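You operate a simulated robot arm through the tools that you are given. There is no shell and no other tool.

The job below is to be done with a simulated robot arm. You get a single attempt, and the scene is never put back.

TASK
Put things in order on the top of the wooden table. At the end: the stew jar stands where the red socks stood; the orange post stands where the stew jar stood; the green peg stands where the orange post stood; the red socks stands where the sanding pad stood; the sanding pad stands on top of the yellow soap dish; whatever was shut is shut again. Leave all else as you found it, and nothing knocked over.

Only the result counts: the job must be done as asked and must still hold three seconds after the hand-in. Knocking over, shifting, dropping, spilling or breaking anything else fails it.

THE ROBOT
A 7-joint arm with a two-finger parallel gripper, fixed in place. Base frame: the origin is at the foot of the arm, x ahead of it, y to its left, z up; the work surface is at about z = 0. Readings come in mm, degrees, newtons and seconds.
With the tool pointing down near the work surface it reaches from about 240 to 620 mm from the base axis. Its first joint turns from -66.0 to 66.0 degrees. Payload 2.6 kg.
The TCP is the grasp point between the finger pads, 30 mm short of the fingertips. In the tool frame z runs along the fingers and y along their closing line. Largest opening 94 mm; finger width 28, thickness 10; the body of the gripper, 50 by 96 mm, starts 55 mm behind the TCP.
Orientation is that of the tool frame in the base frame, as a unit quaternion [w, x, y, z]. With the fingers straight down and closing along the base's y, the tool's x points along the base's -x, its y along +y and its z along -z.

THE INTERFACE
- The arm moves only by the tool step_arm. Its argument "steps" is a list of rows, each an object of numbers (a shift or turn left out is 0, a gripper value left out holds the last): "grip": the opening, from 0 (shut) to 1 (fully open); "x", "y", "z": the shift along the tool's x, y, z in units of 50 mm (1.0 is 50 mm); "ax", "ay", "az": the turn, a rotation vector about the tool's x, y, z in units of 4 degrees (1.0 is 4 degrees). In form: [{"grip": .., "x": .., "y": .., "z": .., "ax": .., "ay": .., "az": ..}, ...]. A call has 1 to 20 rows; each row shifts and turns the commanded pose from where the row before left it, along the tool's axes as they then stand. A call with a number of a shift or a turn outside -1 to 1 is refused whole. Rows are played at 5 a second. More than 50 mm and 8.6 degrees between two rows, or a gripper value outside its range, and nothing of the call is played. A pose out of reach is approached as far as the arm can. The call stops where the force on the tool passes 40 N (or 10 N more than at its start, if that is more) or the arm is blocked; 0.2 s more then pass. The fingers move at their own pace (about 72 mm/s each) and stop on an object; they squeeze with about 42 N. The grip force told is the motor's: it shows also when the fingers shut on nothing. Time passes only in rows, and 0.2 s behind the last, so rows that do not move let the fingers close. It gives the time, the measured TCP pose, the force on the tool (base axes), the opening and the grip force at its end, in the units of the frame above (readings bear some noise), with the torque about the TCP (base axes, N m) and any sound that the robot's microphone picked up.
- Cameras (640 x 400 px; columns grow to the right, rows downward): "scene" is fixed at [44.1, 439.7, 562.2]; the picture's right is [-0.68, -0.73, 0.00], its down [-0.43, 0.40, -0.81] and it looks along [0.59, -0.55, -0.59] (base axes); focal length 306 px, centre (320, 200). "wrist" rides on the gripper at [76, 14, -102] in the tool frame; the picture's right is [-0.18, 0.98, 0.00], its down [-0.75, -0.14, -0.64] and it looks along [-0.63, -0.12, 0.77] (tool axes); focal length 243 px, centre (320, 200). There is no depth. A picture from a camera that has moved, and an enlarged one, comes with that camera's place and axes in the base frame and with its lens.
- get_image(camera): a new picture of that camera. No time passes.
- zoom(camera, box): a new picture of the part [left, top, right, bottom] of that camera's present view, enlarged. No time passes.
- sign_off(): hands the job in; it is judged then, once.

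Places have to be worked out from the pictures, the camera data and where the tool is seen. Open the gripper and draw the arm clear of the work before you hand the job in, unless the task says otherwise.

The tools are called after "Call:" as name(argument=value, ...) on one line, values as JSON. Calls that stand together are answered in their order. step_arm: Moves the arm, as the interface text tells. Its arguments: {"type":"object","properties":{"steps":{"type":"array","items":{"type":"object","properties":{"grip":{"type":"number"},"x":{"type":"number"},"y":{"type":"number"},"z":{"type":"number"},"ax":{"type":"number"},"ay":{"type":"number"},"az":{"type":"number"}}}}},"required":["steps"]} The other tools are called the same way: get_image (camera) takes a picture; zoom (camera, box) takes an enlarged picture of a part of a camera's view; sign_off () hands the job in.

At the start:

```text
time_s: 0.0
ee_pos: [359.0, 143.1, 298.3]
orientation: [-0.001, 0.0, 1.0, 0.0]
wrist_force: [-0.2, 0.3, -0.1]
wrist_torque: [0.01, 0.02, 0.01]
gripper_width: 94.0
grip_force: 0.1
```

scene: 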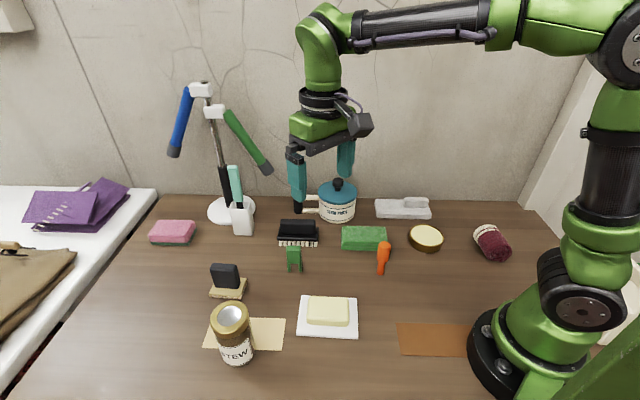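
wrist: 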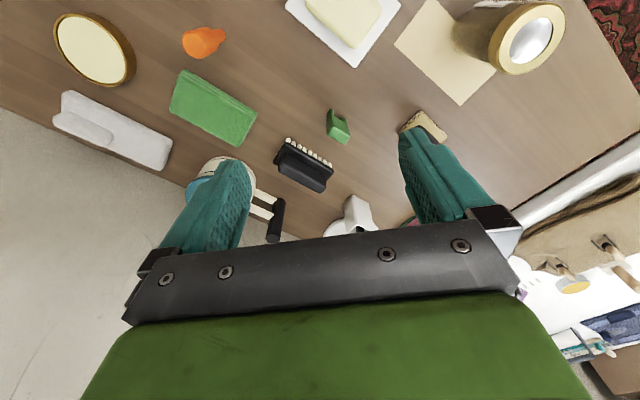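

I see a table with many objects; I'll enlarge parts of the scene view to identify them before moving.

Call:
zoom(camera="scene", box=[140, 180, 300, 280])

Call:
zoom(camera="scene", box=[280, 170, 440, 280])

Call:
zoom(camera="scene", box=[380, 180, 540, 280])

Call:
zoom(camera="scene", box=[190, 250, 370, 380])

Call:
get_image(camera="wrist")

```text
4.00 times, centred on (220, 230) of scene
camera zoom: at [44.1, 439.7, 562.2], right [-0.68, -0.73, 0.0], down [-0.43, 0.4, -0.81], along [0.59, -0.55, -0.59], focal length 1223 px, centre (720, 80)
```

zoom: 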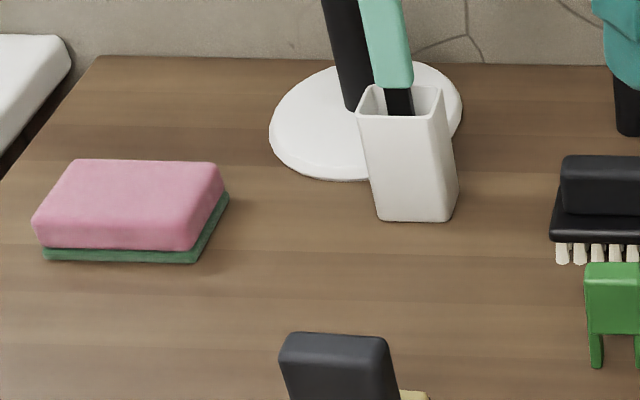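

```text
3.64 times, centred on (360, 225) of scene
camera zoom: at [44.1, 439.7, 562.2], right [-0.68, -0.73, 0.0], down [-0.43, 0.4, -0.81], along [0.59, -0.55, -0.59], focal length 1112 px, centre (174, 109)
```

zoom: 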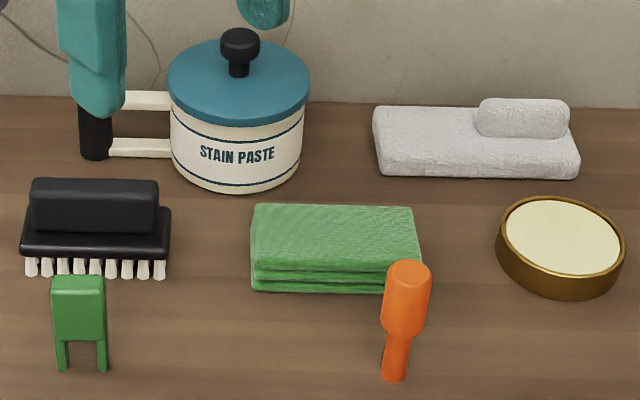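

```text
4.00 times, centred on (460, 230) of scene
camera zoom: at [44.1, 439.7, 562.2], right [-0.68, -0.73, 0.0], down [-0.43, 0.4, -0.81], along [0.59, -0.55, -0.59], focal length 1223 px, centre (-240, 80)
```

zoom: 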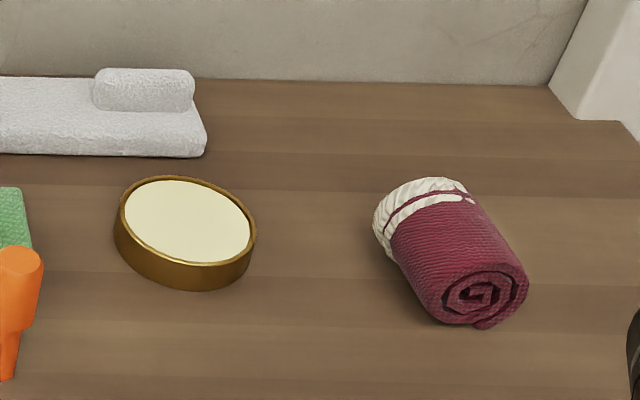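

```text
3.08 times, centred on (280, 315) of scene
camera zoom: at [44.1, 439.7, 562.2], right [-0.68, -0.73, 0.0], down [-0.43, 0.4, -0.81], along [0.59, -0.55, -0.59], focal length 940 px, centre (443, -154)
```

zoom: 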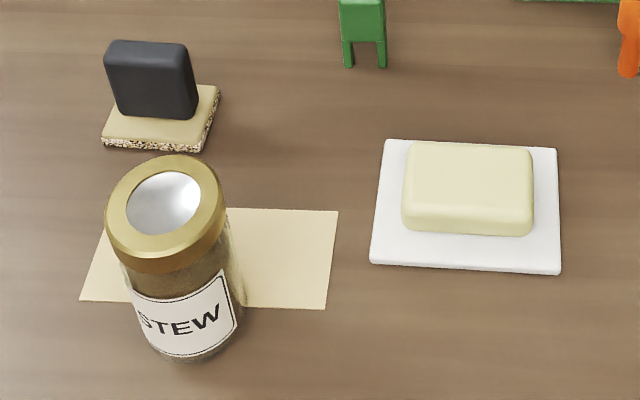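

```text
taken
camera wrist: at [282.4, 158.1, 400.3], right [0.18, 0.98, 0.0], down [0.75, -0.14, 0.64], along [0.63, -0.12, -0.77], focal length 243 px, centre (320, 200)
```

wrist: 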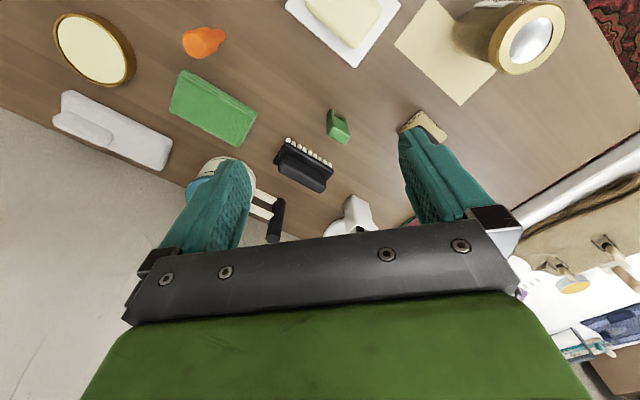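

Objects spotted: the stew jar near (352, 349), socks near (154, -256), dark-handled sanding pad near (496, 295), soap dish near (296, 185), peg near (441, 152), orange post near (296, 12). I'll move high above the left side to view the pad, peg and jar from closer with the wrist camera.

Call:
step_arm(steps=[{"x": -0.4, "y": 0.9, "az": -1}, {"y": 0.85, "az": -1}, {"az": -1}, {"az": -1}, {"az": -1}, {"az": -1}, {"az": -1}, {}])

Call:
get_image(camera="wrist")

Call:
get_image(camera="scene")

```text
time_s: 1.8
ee_pos: [376.6, 230.9, 298.8]
orientation: [0.0, -0.242, 0.97, 0.001]
wrist_force: [-0.8, 0.3, 0.3]
wrist_torque: [-0.01, 0.01, 0.01]
gripper_width: 94.0
grip_force: 0.1
```

```text
taken
camera wrist: at [302.0, 207.7, 400.3], right [-0.3, 0.95, 0.0], down [0.73, 0.23, 0.64], along [0.61, 0.19, -0.77], focal length 243 px, centre (320, 200)
```

wrist: 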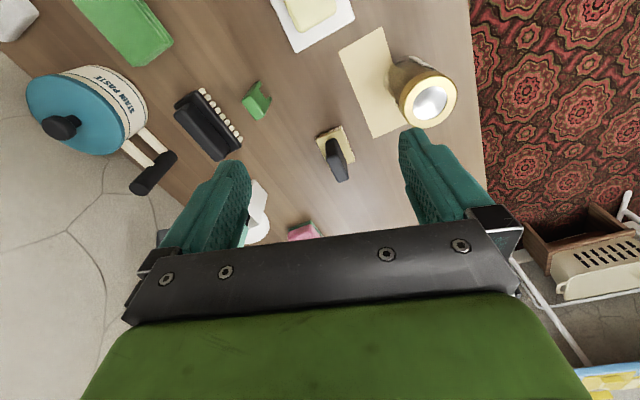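

```text
taken
```

scene: 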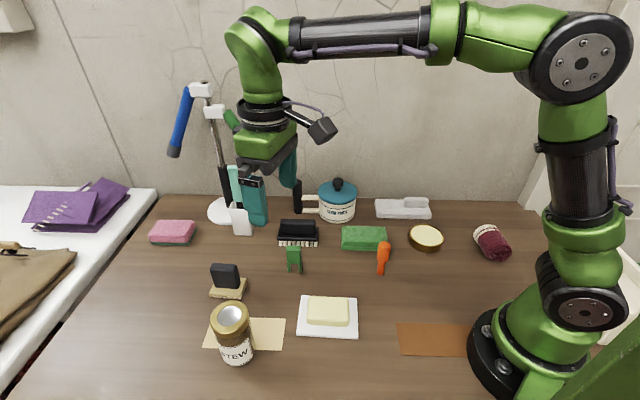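

The wrist view shows pad, peg, jar and the dish. I enlarge it to take precise pixel positions.

Call:
zoom(camera="wrist", box=[300, 20, 460, 120])

Call:
zoom(camera="wrist", box=[220, 70, 380, 190])

Call:
zoom(camera="scene", box=[190, 250, 270, 310])

Call:
zoom(camera="wrist", box=[260, 0, 380, 60])

```text
4.00 times, centred on (380, 70) of wrist
camera zoom: at [302.0, 207.7, 400.3], right [-0.3, 0.95, 0.0], down [0.73, 0.23, 0.64], along [0.61, 0.19, -0.77], focal length 970 px, centre (80, 720)
```

zoom: 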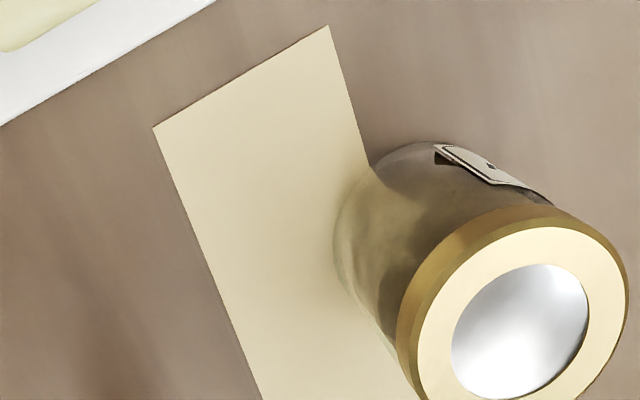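

```text
3.33 times, centred on (300, 130) of wrist
camera zoom: at [302.0, 207.7, 400.3], right [-0.3, 0.95, 0.0], down [0.73, 0.23, 0.64], along [0.61, 0.19, -0.77], focal length 809 px, centre (387, 433)
```

zoom: 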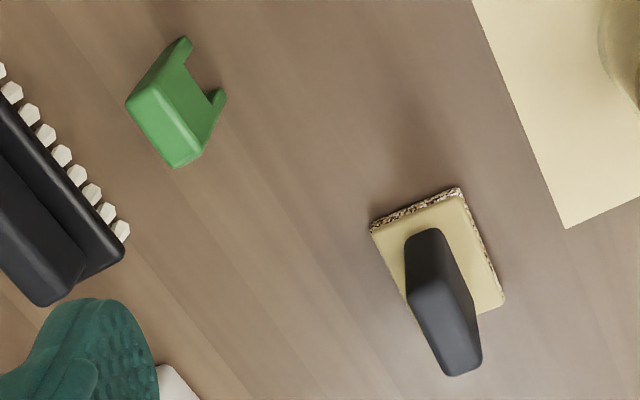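

```text
6.67 times, centred on (230, 280) of scene
camera zoom: at [44.1, 439.7, 562.2], right [-0.68, -0.73, 0.0], down [-0.43, 0.4, -0.81], along [0.59, -0.55, -0.59], focal length 2038 px, centre (920, -333)
```

zoom: 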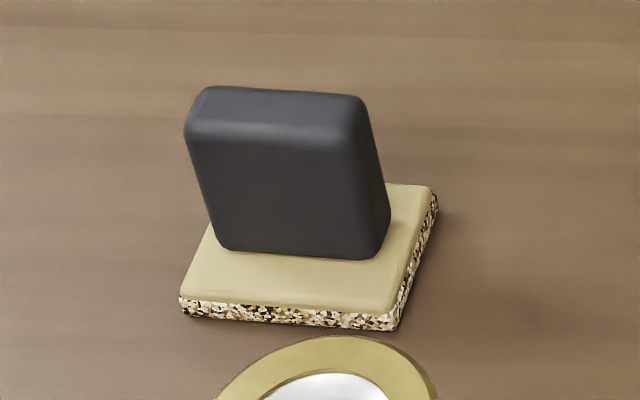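

```text
5.33 times, centred on (320, 30) of wrist
camera zoom: at [302.0, 207.7, 400.3], right [-0.3, 0.95, 0.0], down [0.73, 0.23, 0.64], along [0.61, 0.19, -0.77], focal length 1294 px, centre (320, 1107)
```

zoom: 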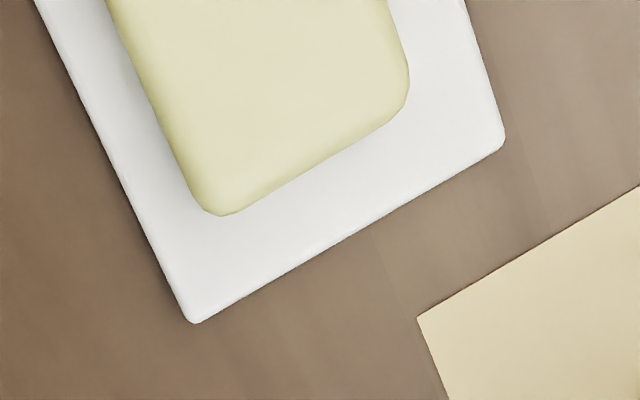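

The sanding pad (base about 72×52 mm, long side at ~42°) is centred near (496, 297), with a handle about 18 mm thick topping at z≈68. I move above it with the fingers turned to close across the handle's thickness, and check before descending.

Call:
step_arm(steps=[{"az": -1}, {"az": -1}, {"az": -1}, {"az": -0.43}, {"x": -0.9, "y": -0.2}, {"x": -0.9, "y": -0.2}, {"x": -0.86, "y": -0.2}, {"z": 1}, {"z": 1}, {"z": 0.9}, {}])

Call:
get_image(camera="wrist")

Call:
get_image(camera="scene")

```text
time_s: 4.2
ee_pos: [474.5, 285.1, 154.2]
orientation: [0.0, -0.356, 0.935, 0.0]
wrist_force: [0.1, 0.6, 0.8]
wrist_torque: [0.02, 0.0, 0.0]
gripper_width: 93.7
grip_force: 0.0
out of reach, approached as far as the arm can: row 7
```

```text
taken
camera wrist: at [409.0, 245.9, 255.7], right [-0.52, 0.86, 0.0], down [0.66, 0.4, 0.64], along [0.55, 0.33, -0.77], focal length 243 px, centre (320, 200)
```

wrist: 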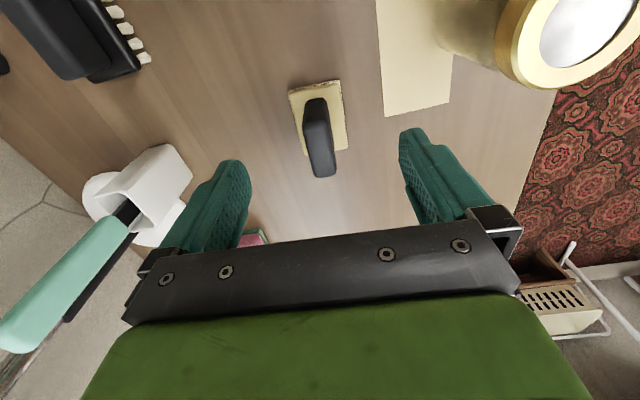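

```text
taken
```

scene: 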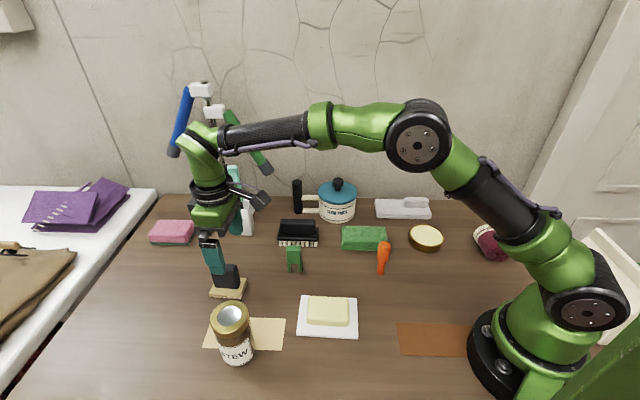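

The reach limit clipped the last sideways move, so I'm about 22 mm short. I enlarge the pad for a refined position from this closer view.

Call:
zoom(camera="wrist", box=[270, 65, 370, 185])

```text
3.33 times, centred on (320, 125) of wrist
camera zoom: at [409.0, 245.9, 255.7], right [-0.52, 0.86, 0.0], down [0.66, 0.4, 0.64], along [0.55, 0.33, -0.77], focal length 809 px, centre (320, 450)
```

zoom: 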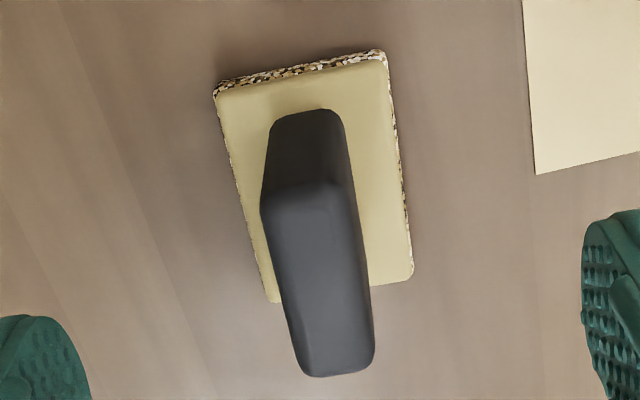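

The refined pad centre is (494, 297), and yaw matches at 41.7°. I'll lower partway, shift the ~23 mm, then descend so the fingertips straddle the handle just above the pad's base and close.

Call:
step_arm(steps=[{"z": 0.8}, {"x": -0.23, "y": -0.037}, {"x": -0.23, "y": -0.037}, {"z": 0.6}, {"z": 0.6}, {}])

Call:
get_image(camera="wrist")

Call:
get_image(camera="scene")

```text
time_s: 5.6
ee_pos: [497.2, 295.1, 52.1]
orientation: [0.0, -0.356, 0.935, -0.001]
wrist_force: [0.6, -0.4, 0.1]
wrist_torque: [0.0, -0.02, -0.03]
gripper_width: 94.0
grip_force: 0.0
```

```text
taken
camera wrist: at [430.5, 256.4, 154.0], right [-0.52, 0.86, 0.0], down [0.66, 0.4, 0.64], along [0.55, 0.33, -0.77], focal length 243 px, centre (320, 200)
```

wrist: 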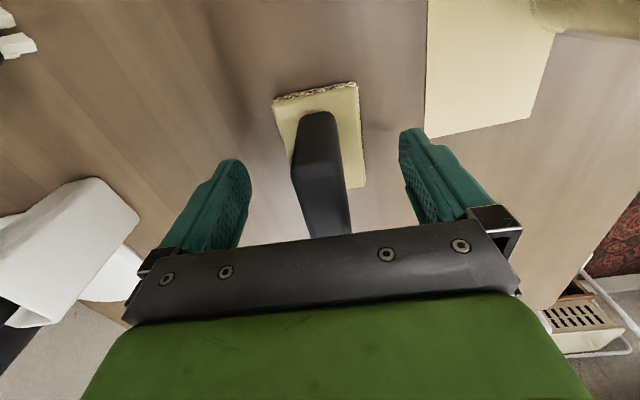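

```text
taken
```

scene: 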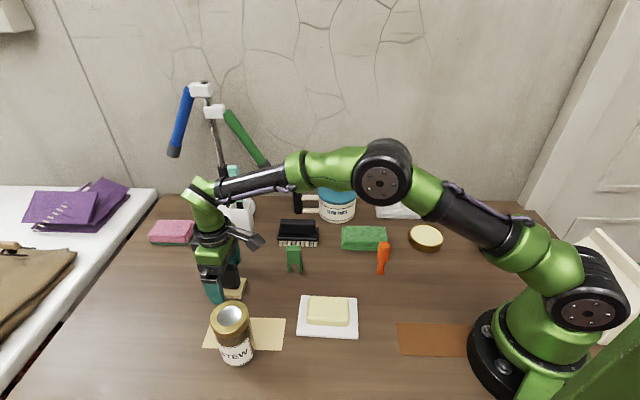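

Fingers straddle the handle; the tips are at about z=22, above the base. I close the gripper.

Call:
step_arm(steps=[{"grip": 0}, {"grip": 0}, {"grip": 0}, {"grip": 0}, {"grip": 0}])

Call:
zoom(camera="wrist", box=[240, 60, 400, 240])

```text
time_s: 6.8
ee_pos: [497.8, 295.3, 52.1]
orientation: [0.001, -0.356, 0.934, 0.0]
wrist_force: [0.5, 0.0, -0.9]
wrist_torque: [0.0, -0.01, -0.03]
gripper_width: 25.7
grip_force: 41.7
```

```text
2.22 times, centred on (320, 150) of wrist
camera zoom: at [430.4, 256.5, 154.4], right [-0.52, 0.86, 0.0], down [0.66, 0.4, 0.64], along [0.55, 0.33, -0.77], focal length 539 px, centre (320, 311)
```

zoom: 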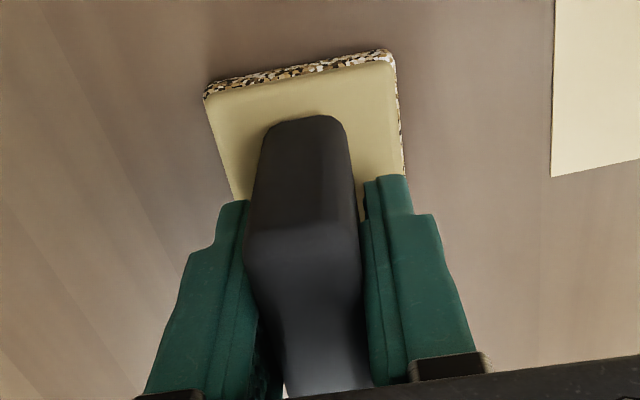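

The handle is gripped (25.7 mm) with the pad centre almost at the TCP; I note the pad's original place as about (494.5, 298). I lift and carry it to hover above the soap dish.

Call:
step_arm(steps=[{"z": -0.5}, {"z": -0.8}, {"z": -0.8}, {"z": -0.8, "x": 0.3}, {"x": 0.7, "y": 0.2}, {"x": 0.9, "y": 0.2}, {"x": 0.9, "y": 0.2}, {"x": 0.9, "y": 0.2}, {"x": 0.8, "y": 0.16}, {}])

Call:
get_image(camera="wrist")

Call:
get_image(camera="scene")

```text
time_s: 9.0
ee_pos: [294.5, 182.5, 195.1]
orientation: [0.0, -0.356, 0.934, 0.0]
wrist_force: [0.1, 1.0, -0.2]
wrist_torque: [0.02, -0.02, -0.01]
gripper_width: 25.5
grip_force: 42.5
```

```text
taken
camera wrist: at [228.3, 143.7, 297.8], right [-0.52, 0.86, 0.0], down [0.66, 0.4, 0.64], along [0.55, 0.33, -0.77], focal length 243 px, centre (320, 200)
```

wrist: 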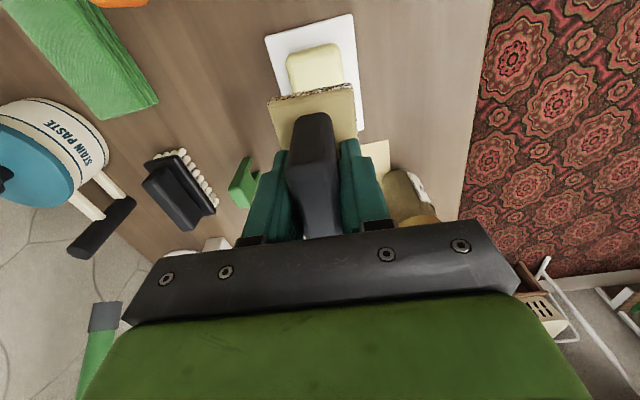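

```text
taken
```

scene: 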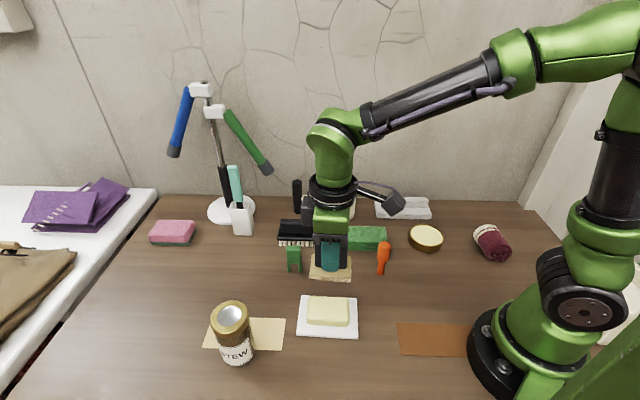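

The pad hovers over the dish; I enlarge the dish in both views to place it precisely.

Call:
zoom(camera="wrist", box=[240, 0, 400, 150])

Call:
zoom(camera="scene", box=[280, 240, 380, 350])

```text
2.67 times, centred on (320, 75) of wrist
camera zoom: at [228.3, 143.7, 297.8], right [-0.52, 0.86, 0.0], down [0.66, 0.4, 0.64], along [0.55, 0.33, -0.77], focal length 647 px, centre (320, 533)
```

zoom: 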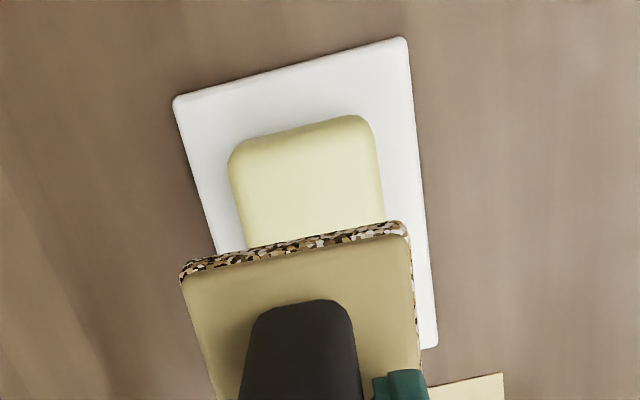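

```text
3.64 times, centred on (330, 295) of scene
camera zoom: at [44.1, 439.7, 562.2], right [-0.68, -0.73, 0.0], down [-0.43, 0.4, -0.81], along [0.59, -0.55, -0.59], focal length 1112 px, centre (284, -146)
```

zoom: 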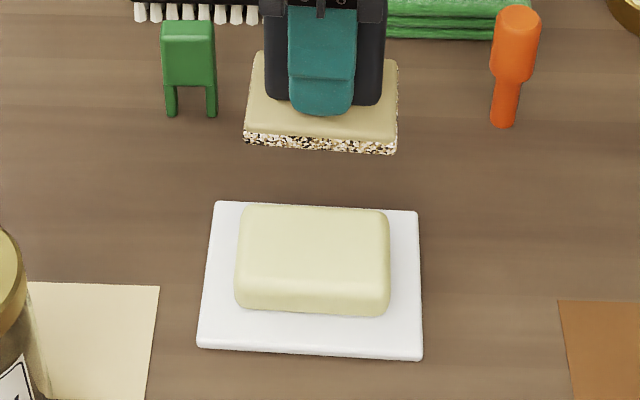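

The dish centre works out at (294.7, 184.5), yaw 43.3°, soap top ~z=35. The held pad is already centred over it, so I turn by 1.6° and lower to a few mm above the soap.

Call:
step_arm(steps=[{"az": -0.4, "x": -0.03}, {"z": 0.7}, {"z": 0.7}, {"z": 0.5}, {}])

Call:
zoom(camera="scene", box=[280, 240, 380, 350])

Call:
zoom(camera="wrist", box=[200, 0, 440, 250])

```text
time_s: 10.2
ee_pos: [296.1, 183.7, 102.8]
orientation: [0.0, -0.368, 0.93, 0.0]
wrist_force: [-0.2, -1.1, -1.0]
wrist_torque: [-0.01, 0.01, -0.04]
gripper_width: 25.5
grip_force: 42.1
```

```text
3.64 times, centred on (330, 295) of scene
camera zoom: at [44.1, 439.7, 562.2], right [-0.68, -0.73, 0.0], down [-0.43, 0.4, -0.81], along [0.59, -0.55, -0.59], focal length 1112 px, centre (284, -146)
```

zoom: 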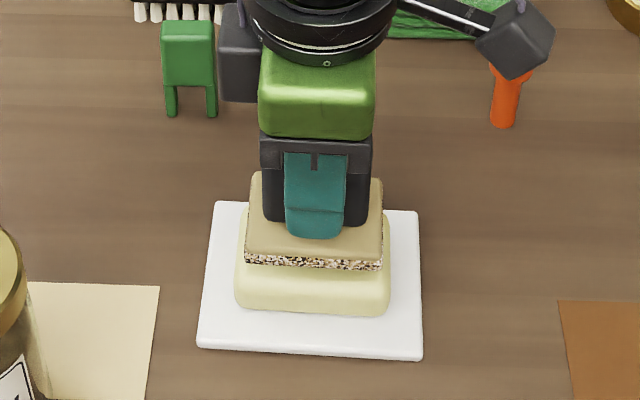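

```text
1.60 times, centred on (320, 125) of wrist
camera zoom: at [230.9, 143.4, 204.5], right [-0.54, 0.84, 0.0], down [0.65, 0.41, 0.64], along [0.54, 0.35, -0.77], focal length 388 px, centre (320, 320)
```

zoom: 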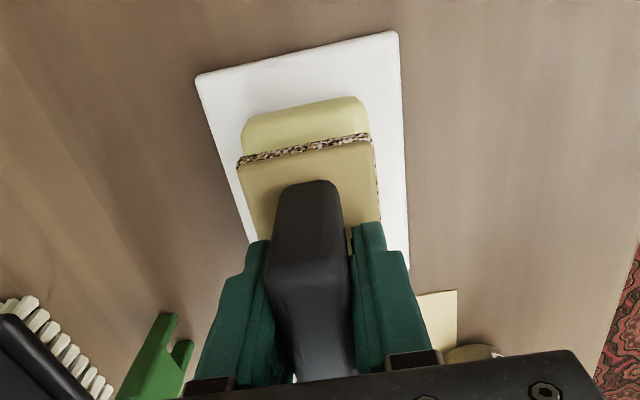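

Alignment looks right in both views. I lower gently toward contact in small steps.

Call:
step_arm(steps=[{"z": 0.1}, {"z": 0.1}, {"z": 0.04}, {}])

Call:
zoom(camera="scene", box=[290, 270, 370, 340])

```text
time_s: 11.2
ee_pos: [296.5, 185.6, 91.2]
orientation: [0.0, -0.369, 0.929, 0.001]
wrist_force: [-0.4, 0.4, -0.5]
wrist_torque: [0.0, 0.03, 0.01]
gripper_width: 25.6
grip_force: 41.9
```

```text
5.71 times, centred on (330, 305) of scene
camera zoom: at [44.1, 439.7, 562.2], right [-0.68, -0.73, 0.0], down [-0.43, 0.4, -0.81], along [0.59, -0.55, -0.59], focal length 1747 px, centre (263, -400)
```

zoom: 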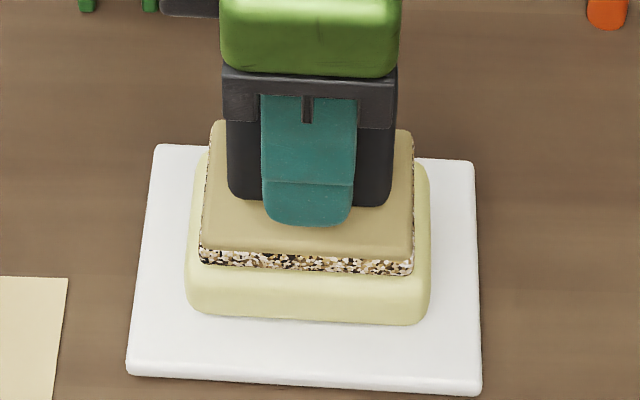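

No contact yet (pad bottom ~z=39). I continue down in ~1 mm rows.

Call:
step_arm(steps=[{"z": 0.03}, {"z": 0.02}, {}])

Call:
step_arm(steps=[{"z": 0.02}, {"z": 0.02}, {}])

```text
time_s: 12.0
ee_pos: [297.9, 185.3, 88.9]
orientation: [0.001, -0.369, 0.929, 0.0]
wrist_force: [0.5, 0.2, -0.1]
wrist_torque: [0.01, -0.01, 0.0]
gripper_width: 25.5
grip_force: 42.4
```

```text
time_s: 12.8
ee_pos: [296.7, 185.3, 85.9]
orientation: [0.001, -0.369, 0.929, -0.001]
wrist_force: [0.3, -0.5, -0.2]
wrist_torque: [0.02, -0.02, 0.04]
gripper_width: 25.4
grip_force: 41.4
```

Still no contact force at TCP z≈86; I keep stepping down slowly.

Call:
step_arm(steps=[{"z": 0.02}, {"z": 0.02}, {}])

Call:
step_arm(steps=[{"z": 0.02}, {"z": 0.02}, {}])

Call:
zoom(camera="scene", box=[290, 270, 370, 340])

```text
time_s: 13.5
ee_pos: [296.8, 185.8, 86.2]
orientation: [0.001, -0.369, 0.929, -0.001]
wrist_force: [-1.0, -1.0, 5.9]
wrist_torque: [-0.06, 0.13, 0.03]
gripper_width: 25.3
grip_force: 42.2
stopped in row 3: the force on the tool passed its limit at 42 N (the readings are from after the stop); the commanded pose is now the measured one
```

```text
time_s: 14.2
ee_pos: [296.8, 184.2, 85.4]
orientation: [0.003, -0.368, 0.93, 0.0]
wrist_force: [-1.7, -1.9, 5.3]
wrist_torque: [-0.11, 0.16, 0.02]
gripper_width: 25.6
grip_force: 41.8
stopped in row 3: the force on the tool passed its limit at 42 N (the readings are from after the stop); the commanded pose is now the measured one
```

```text
5.71 times, centred on (330, 305) of scene
camera zoom: at [44.1, 439.7, 562.2], right [-0.68, -0.73, 0.0], down [-0.43, 0.4, -0.81], along [0.59, -0.55, -0.59], focal length 1747 px, centre (263, -400)
```

zoom: 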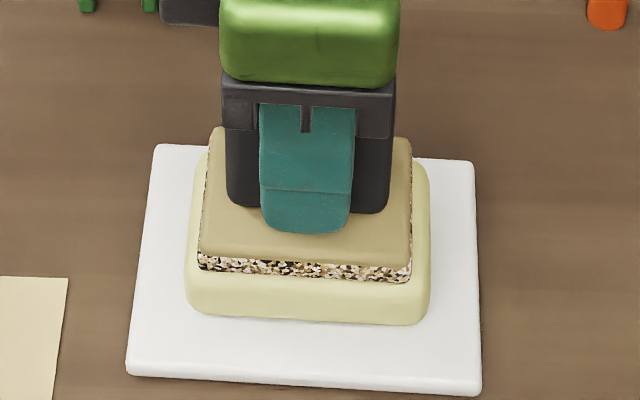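

Contact is made with the pad seated on the soap, and the dish hasn't moved. I release and rise straight up.

Call:
step_arm(steps=[{"grip": 0.5}, {"grip": 0.6}, {"grip": 0.6}, {"z": -0.3}, {"z": -0.7}, {"z": -1}, {"z": -1}, {}])

Call:
zoom(camera="scene", box=[290, 260, 370, 340])

Call:
get_image(camera="wrist")

```text
time_s: 15.9
ee_pos: [297.8, 186.1, 236.5]
orientation: [0.003, -0.368, 0.93, -0.001]
wrist_force: [0.7, 0.1, -0.1]
wrist_torque: [0.02, 0.04, 0.05]
gripper_width: 56.4
grip_force: 0.1
```

```text
5.00 times, centred on (330, 300) of scene
camera zoom: at [44.1, 439.7, 562.2], right [-0.68, -0.73, 0.0], down [-0.43, 0.4, -0.81], along [0.59, -0.55, -0.59], focal length 1528 px, centre (270, -300)
```

zoom: 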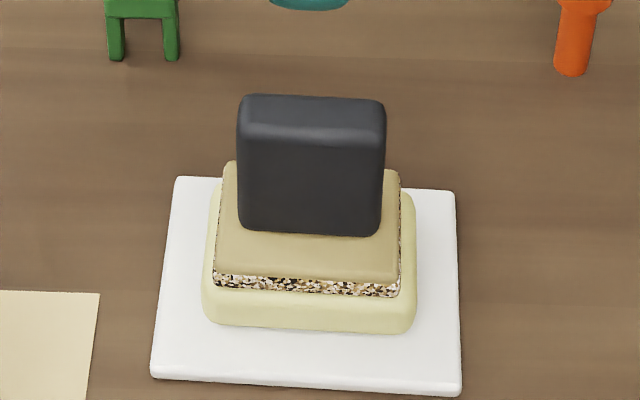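

```text
taken
camera wrist: at [231.7, 145.4, 338.2], right [-0.54, 0.84, 0.0], down [0.64, 0.41, 0.65], along [0.55, 0.35, -0.76], focal length 243 px, centre (320, 200)
```

wrist: 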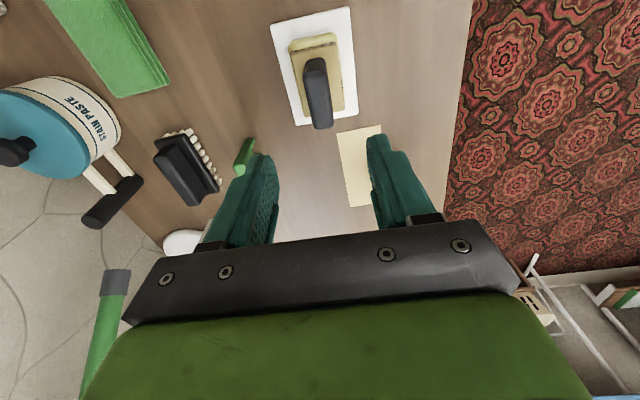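

The pad now sits squarely on the soap dish. Next I travel around at height toward the red socks near (154, -256), turning the wrist along.

Call:
step_arm(steps=[{"x": 0.52, "y": -0.79}, {"x": 0.52, "y": -0.79}, {"x": 0.52, "y": -0.79}, {"x": 0.52, "y": -0.79}, {"az": 1}, {"az": 1}, {"az": 1}, {"az": 1}, {"az": 1}, {"az": 1}, {"az": 1}, {"az": 1}, {"az": 1}, {"az": 1}, {"az": 1}, {"az": 1}, {"az": 1}, {"az": 1}, {"az": 1}, {"az": 1}])

Call:
get_image(camera="wrist")

```text
time_s: 20.1
ee_pos: [326.9, -2.6, 234.7]
orientation: [0.002, 0.182, 0.983, 0.002]
wrist_force: [-0.2, 0.4, 0.6]
wrist_torque: [0.07, 0.0, -0.01]
gripper_width: 56.4
grip_force: 0.0
```

```text
taken
camera wrist: at [261.8, 39.5, 336.9], right [0.52, 0.85, 0.0], down [0.65, -0.4, 0.64], along [0.55, -0.33, -0.76], focal length 243 px, centre (320, 200)
```

wrist: 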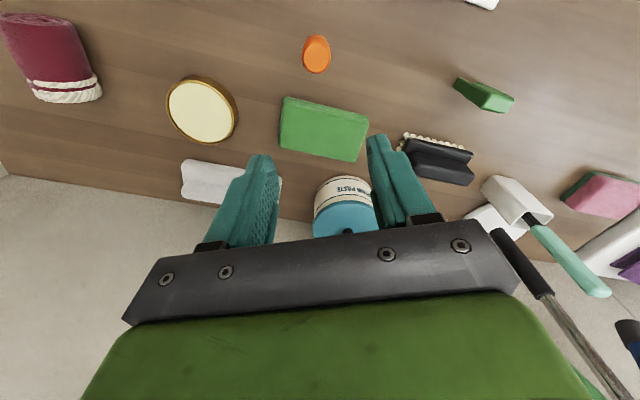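

Useful view of the post, peg and socks together; I enlarge each for triangulation.

Call:
zoom(camera="wrist", box=[270, 10, 370, 90])

Call:
zoom(camera="wrist", box=[440, 50, 540, 130])

Call:
zoom(camera="wrist", box=[0, 0, 160, 120])

Call:
zoom(camera="scene", box=[460, 210, 540, 270])

```text
5.00 times, centred on (320, 50) of wrist
camera zoom: at [261.8, 39.5, 336.9], right [0.52, 0.85, 0.0], down [0.65, -0.4, 0.64], along [0.55, -0.33, -0.76], focal length 1213 px, centre (320, 950)
```

zoom: 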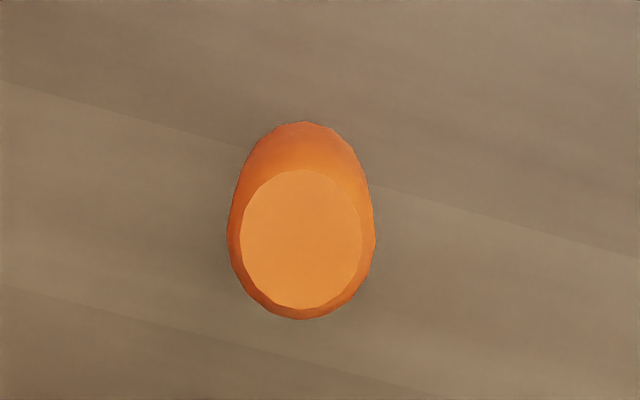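

```text
5.00 times, centred on (490, 90) of wrist
camera zoom: at [261.8, 39.5, 336.9], right [0.52, 0.85, 0.0], down [0.65, -0.4, 0.64], along [0.55, -0.33, -0.76], focal length 1213 px, centre (-530, 750)
```

zoom: 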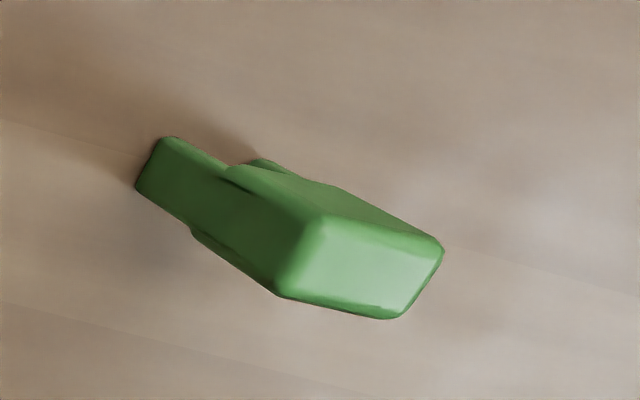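

```text
3.33 times, centred on (80, 60) of wrist
camera zoom: at [261.8, 39.5, 336.9], right [0.52, 0.85, 0.0], down [0.65, -0.4, 0.64], along [0.55, -0.33, -0.76], focal length 809 px, centre (1120, 667)
```

zoom: 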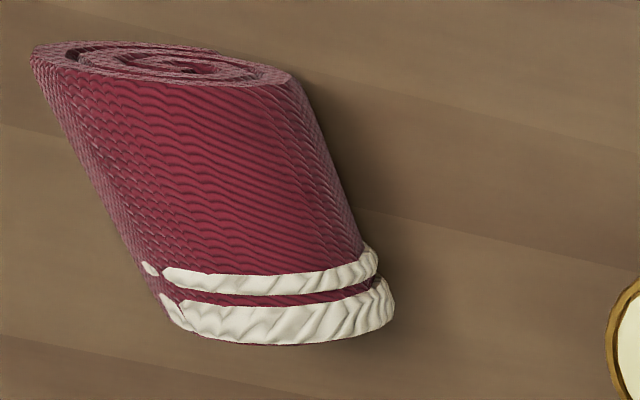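

```text
6.67 times, centred on (500, 240) of scene
camera zoom: at [44.1, 439.7, 562.2], right [-0.68, -0.73, 0.0], down [-0.43, 0.4, -0.81], along [0.59, -0.55, -0.59], focal length 2038 px, centre (-880, -67)
```

zoom: 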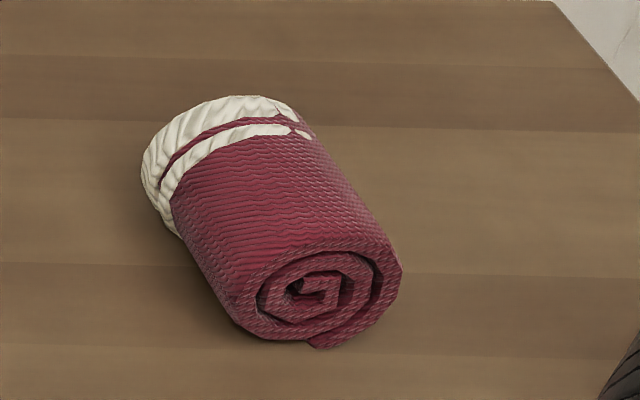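

Post top is near (297, 13.5), around 90 mm tall. I continue to hover near the socks for a close look.

Call:
step_arm(steps=[{"x": 0.184, "y": -0.811}, {"x": 0.184, "y": -0.811}, {"x": 0.184, "y": -0.811}, {"x": 0.184, "y": -0.811}, {"x": 0.184, "y": -0.811}, {"x": 0.184, "y": -0.811}, {"x": 0.184, "y": -0.811}, {"az": 1}, {"az": 1}, {"az": 1}, {"az": 1}, {"az": 1}, {"az": 1}, {"az": 1}, {"az": 1}, {"az": 1}, {}])

Call:
get_image(camera="wrist")

Call:
get_image(camera="scene")

```text
time_s: 23.8
ee_pos: [167.0, -244.8, 234.0]
orientation: [0.001, 0.476, 0.879, 0.003]
wrist_force: [-0.6, 0.0, 0.0]
wrist_torque: [0.0, -0.02, 0.0]
gripper_width: 56.5
grip_force: 0.0
```

```text
taken
camera wrist: at [136.5, -172.0, 336.2], right [0.92, 0.38, 0.01], down [0.29, -0.71, 0.64], along [0.25, -0.59, -0.77], focal length 243 px, centre (320, 200)
```

wrist: 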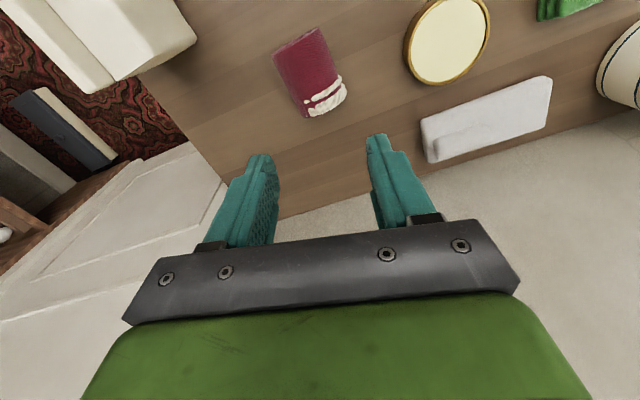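

```text
taken
```

scene: 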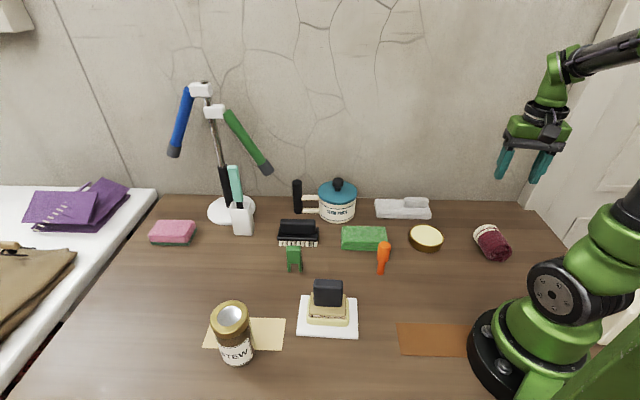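

Call:
zoom(camera="wrist", box=[250, 20, 370, 125])

```text
3.81 times, centred on (310, 72) of wrist
camera zoom: at [136.5, -172.0, 336.2], right [0.92, 0.38, 0.01], down [0.29, -0.71, 0.64], along [0.25, -0.59, -0.77], focal length 924 px, centre (358, 686)
```

zoom: 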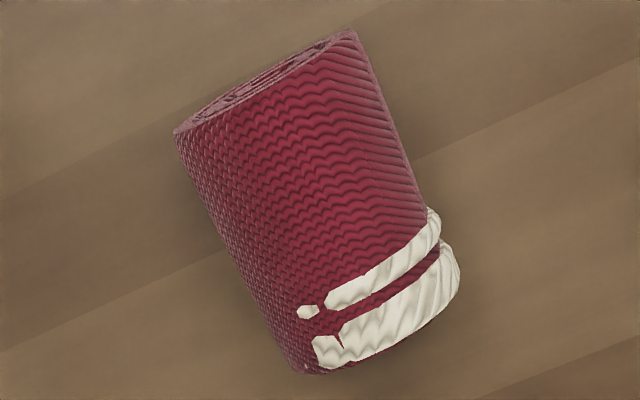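

Socks: about 57 mm in diameter and 77 mm long, axis at -40°, centre near (154.6, -241.3). I turn the gripper to close across them, open, and lower to z≈130 for another look.

Call:
step_arm(steps=[{"grip": 1, "az": -1}, {"az": -1}, {"az": -1}, {"az": -1}, {"az": -0.22, "x": 0.235, "y": -0.106}, {"z": 0.7}, {"z": 0.7}, {"z": 0.6}, {}])

Call:
get_image(camera="wrist")

Call:
get_image(camera="scene")

```text
time_s: 25.8
ee_pos: [155.3, -239.8, 132.9]
orientation: [0.002, 0.343, 0.94, 0.003]
wrist_force: [0.4, 0.0, 0.2]
wrist_torque: [-0.02, 0.0, -0.02]
gripper_width: 93.8
grip_force: 0.0
```

```text
taken
camera wrist: at [105.7, -178.8, 234.8], right [0.77, 0.63, 0.01], down [0.48, -0.59, 0.64], along [0.41, -0.49, -0.77], focal length 243 px, centre (320, 200)
```

wrist: 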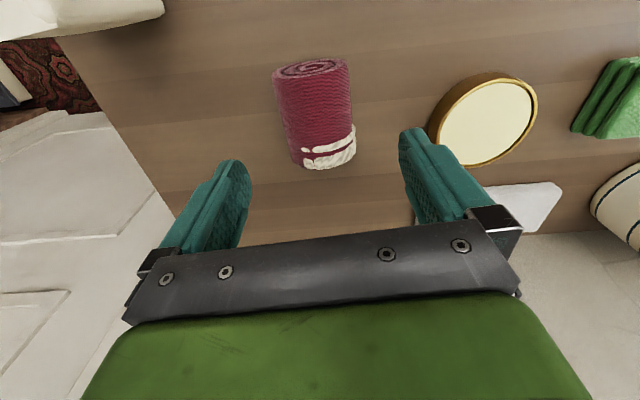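

```text
taken
```

scene: 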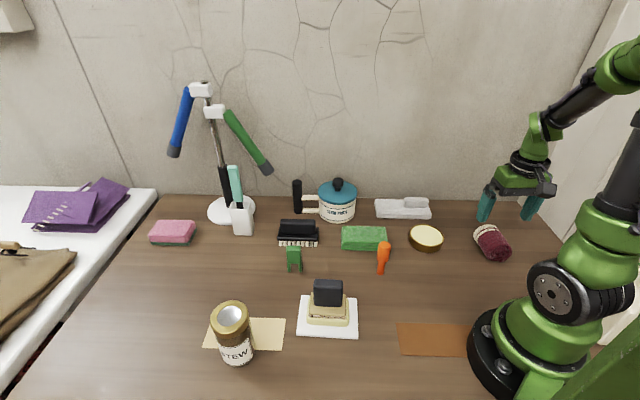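

Call:
zoom(camera="wrist", box=[250, 40, 390, 190])

```text
2.67 times, centred on (320, 115) of wrist
camera zoom: at [105.7, -178.8, 234.8], right [0.77, 0.63, 0.01], down [0.48, -0.59, 0.64], along [0.41, -0.49, -0.77], focal length 647 px, centre (320, 427)
```

zoom: 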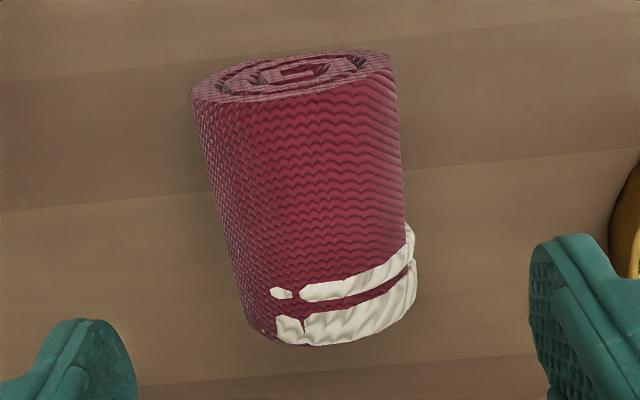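

The socks' centre is refined to (155, -242). I fine-shift, descend to z≈36 with fingers on both sides, then check before closing.

Call:
step_arm(steps=[{"x": -0.04, "y": -0.04}, {"z": 0.7}, {"z": 0.7}, {"z": 0.5}, {}])

Call:
zoom(camera="wrist", box=[160, 20, 480, 240])

Call:
zoom(camera="scene", box=[440, 180, 560, 280])

```text
time_s: 26.9
ee_pos: [156.8, -243.8, 38.2]
orientation: [0.002, 0.342, 0.94, 0.002]
wrist_force: [-0.1, -0.8, 0.3]
wrist_torque: [0.02, 0.02, 0.0]
gripper_width: 94.1
grip_force: 0.1
```

```text
1.82 times, centred on (320, 130) of wrist
camera zoom: at [106.9, -181.6, 139.7], right [0.77, 0.63, 0.01], down [0.48, -0.59, 0.64], along [0.41, -0.49, -0.77], focal length 441 px, centre (320, 327)
```

zoom: 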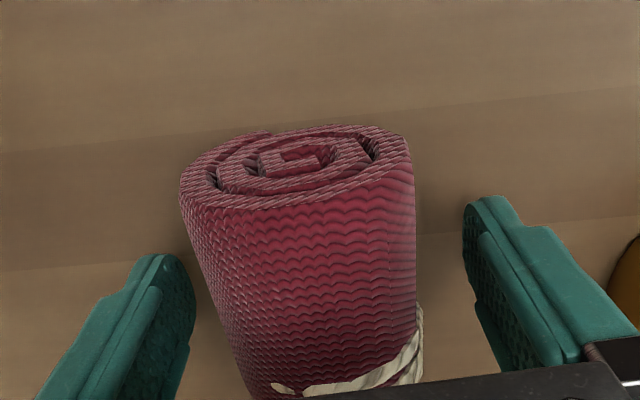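

```text
4.00 times, centred on (500, 230) of scene
camera zoom: at [44.1, 439.7, 562.2], right [-0.68, -0.73, 0.0], down [-0.43, 0.4, -0.81], along [0.59, -0.55, -0.59], focal length 1223 px, centre (-400, 80)
```

zoom: 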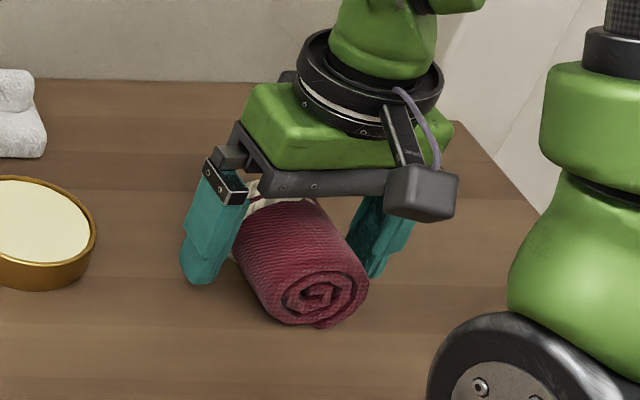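

The fingers bracket the socks evenly at mid-length. I close.

Call:
step_arm(steps=[{"grip": 0}, {"grip": 0}, {"grip": 0}, {"grip": 0}])

Call:
zoom(camera="wrist", box=[160, 20, 480, 240])

Call:
zoom(camera="scene", box=[440, 180, 560, 280])

```text
time_s: 27.9
ee_pos: [156.6, -242.1, 38.3]
orientation: [0.001, 0.342, 0.94, 0.003]
wrist_force: [0.2, -0.4, -0.6]
wrist_torque: [0.01, -0.01, -0.04]
gripper_width: 61.5
grip_force: 41.8
```

```text
1.82 times, centred on (320, 130) of wrist
camera zoom: at [107.0, -181.7, 140.1], right [0.77, 0.63, 0.01], down [0.48, -0.59, 0.64], along [0.41, -0.49, -0.77], focal length 441 px, centre (320, 327)
```

zoom: 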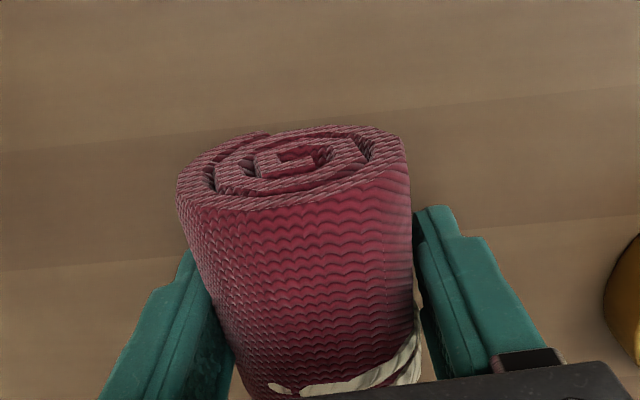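

```text
4.00 times, centred on (500, 230) of scene
camera zoom: at [44.1, 439.7, 562.2], right [-0.68, -0.73, 0.0], down [-0.43, 0.4, -0.81], along [0.59, -0.55, -0.59], focal length 1223 px, centre (-400, 80)
```

zoom: 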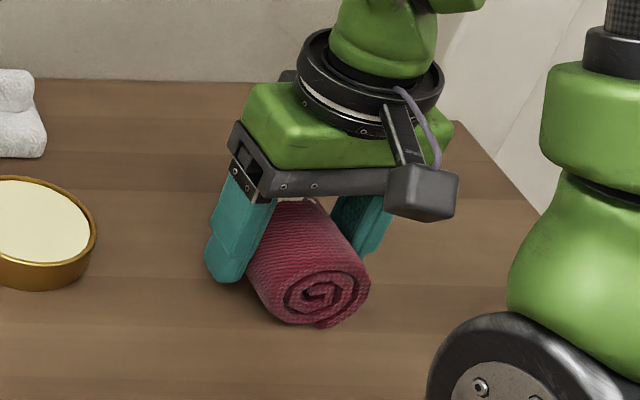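

Socks are gripped (61.5 mm); their original centre is about (156, -242.5). I lift them and carry them back around toward the pad's old place.

Call:
step_arm(steps=[{"z": -0.4}, {"z": -0.8}, {"z": -1}, {"z": -0.9}, {"x": 0.064, "y": 0.85}, {"x": 0.064, "y": 0.85}, {"x": 0.064, "y": 0.85}, {"x": 0.064, "y": 0.85}, {"x": 0.064, "y": 0.85}, {"x": 0.064, "y": 0.85}, {"x": 0.064, "y": 0.85}, {}])

Call:
step_arm(steps=[{"az": -1}, {"az": -1}, {"az": -1}, {"az": -1}, {"az": -1}, {"az": -1}, {"az": -1}, {"az": -1}, {"az": -1}, {"az": -1}, {"az": -1}, {"az": -1}, {"az": -1}, {"az": -1}, {"az": -1}, {"az": -1}, {"az": -1}, {"az": -1}, {"az": -1}, {"az": -1}])

Call:
get_image(camera="wrist")

Call:
get_image(camera="scene")

```text
time_s: 30.6
ee_pos: [328.3, -0.9, 194.5]
orientation: [0.002, 0.343, 0.939, 0.003]
wrist_force: [0.2, 0.9, -0.9]
wrist_torque: [-0.02, 0.0, 0.0]
gripper_width: 61.3
grip_force: 42.2
```

```text
time_s: 34.8
ee_pos: [329.6, -1.0, 196.6]
orientation: [0.003, -0.343, 0.939, 0.0]
wrist_force: [0.1, -0.2, -0.1]
wrist_torque: [0.02, 0.04, -0.01]
gripper_width: 60.0
grip_force: 42.5
```

```text
taken
camera wrist: at [261.1, -38.4, 296.7], right [-0.49, 0.87, 0.0], down [0.66, 0.38, 0.65], along [0.56, 0.32, -0.76], focal length 243 px, centre (320, 200)
```

wrist: 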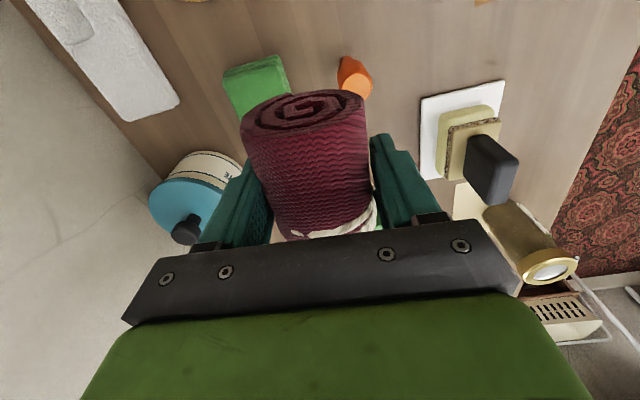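

```text
taken
```

scene: 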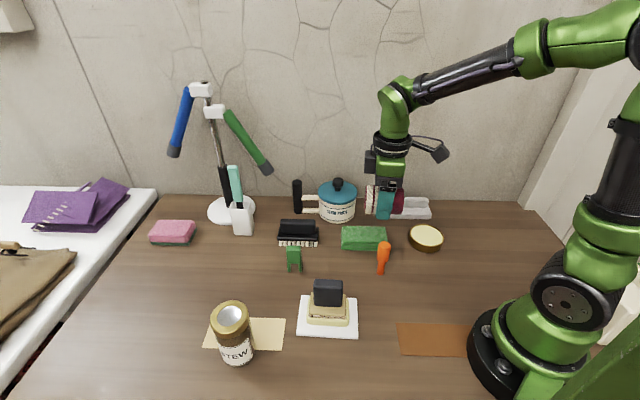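

Still holding well. I carry the socks out over the table toward (440, 240), lower to z≈105, then look.

Call:
step_arm(steps=[{"x": -0.8, "y": 0.377}, {"x": -0.8, "y": 0.377}, {"x": -0.8, "y": 0.377}, {"x": -0.8, "y": 0.377}, {"x": -0.8, "y": 0.377}, {"x": -0.8, "y": 0.377}, {"z": 0.9}, {"z": 0.9}, {"x": -0.53, "y": 0.06}, {"x": -0.53, "y": 0.06}, {"x": -0.53, "y": 0.06}, {}])

Call:
get_image(camera="wrist")

Call:
get_image(camera="scene")

```text
time_s: 37.4
ee_pos: [496.8, 298.0, 108.2]
orientation: [0.003, -0.342, 0.94, 0.0]
wrist_force: [0.0, 0.1, 0.4]
wrist_torque: [0.0, 0.01, -0.01]
gripper_width: 59.9
grip_force: 42.5
```

```text
taken
camera wrist: at [428.9, 260.8, 209.0], right [-0.49, 0.87, 0.0], down [0.67, 0.37, 0.65], along [0.56, 0.32, -0.76], focal length 243 px, centre (320, 200)
```

wrist: 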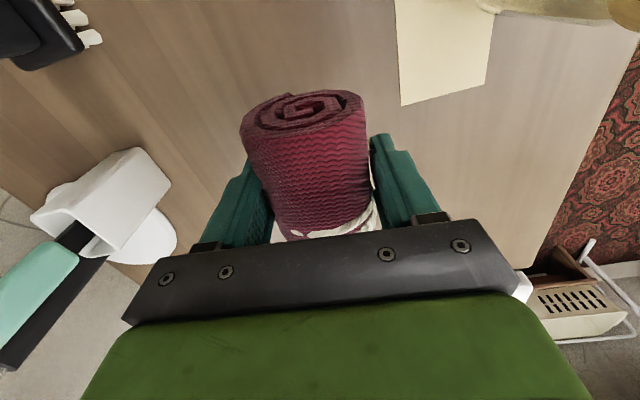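

```text
taken
```

scene: 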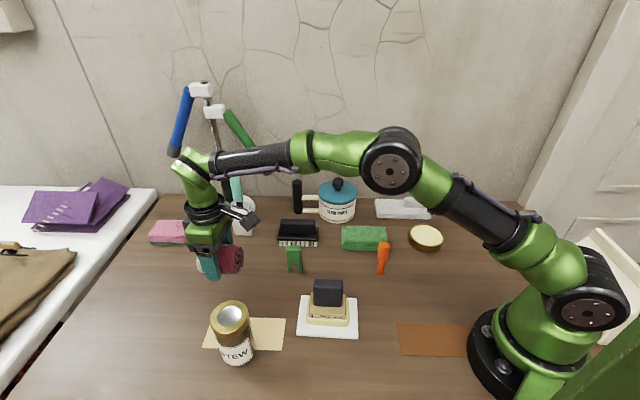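

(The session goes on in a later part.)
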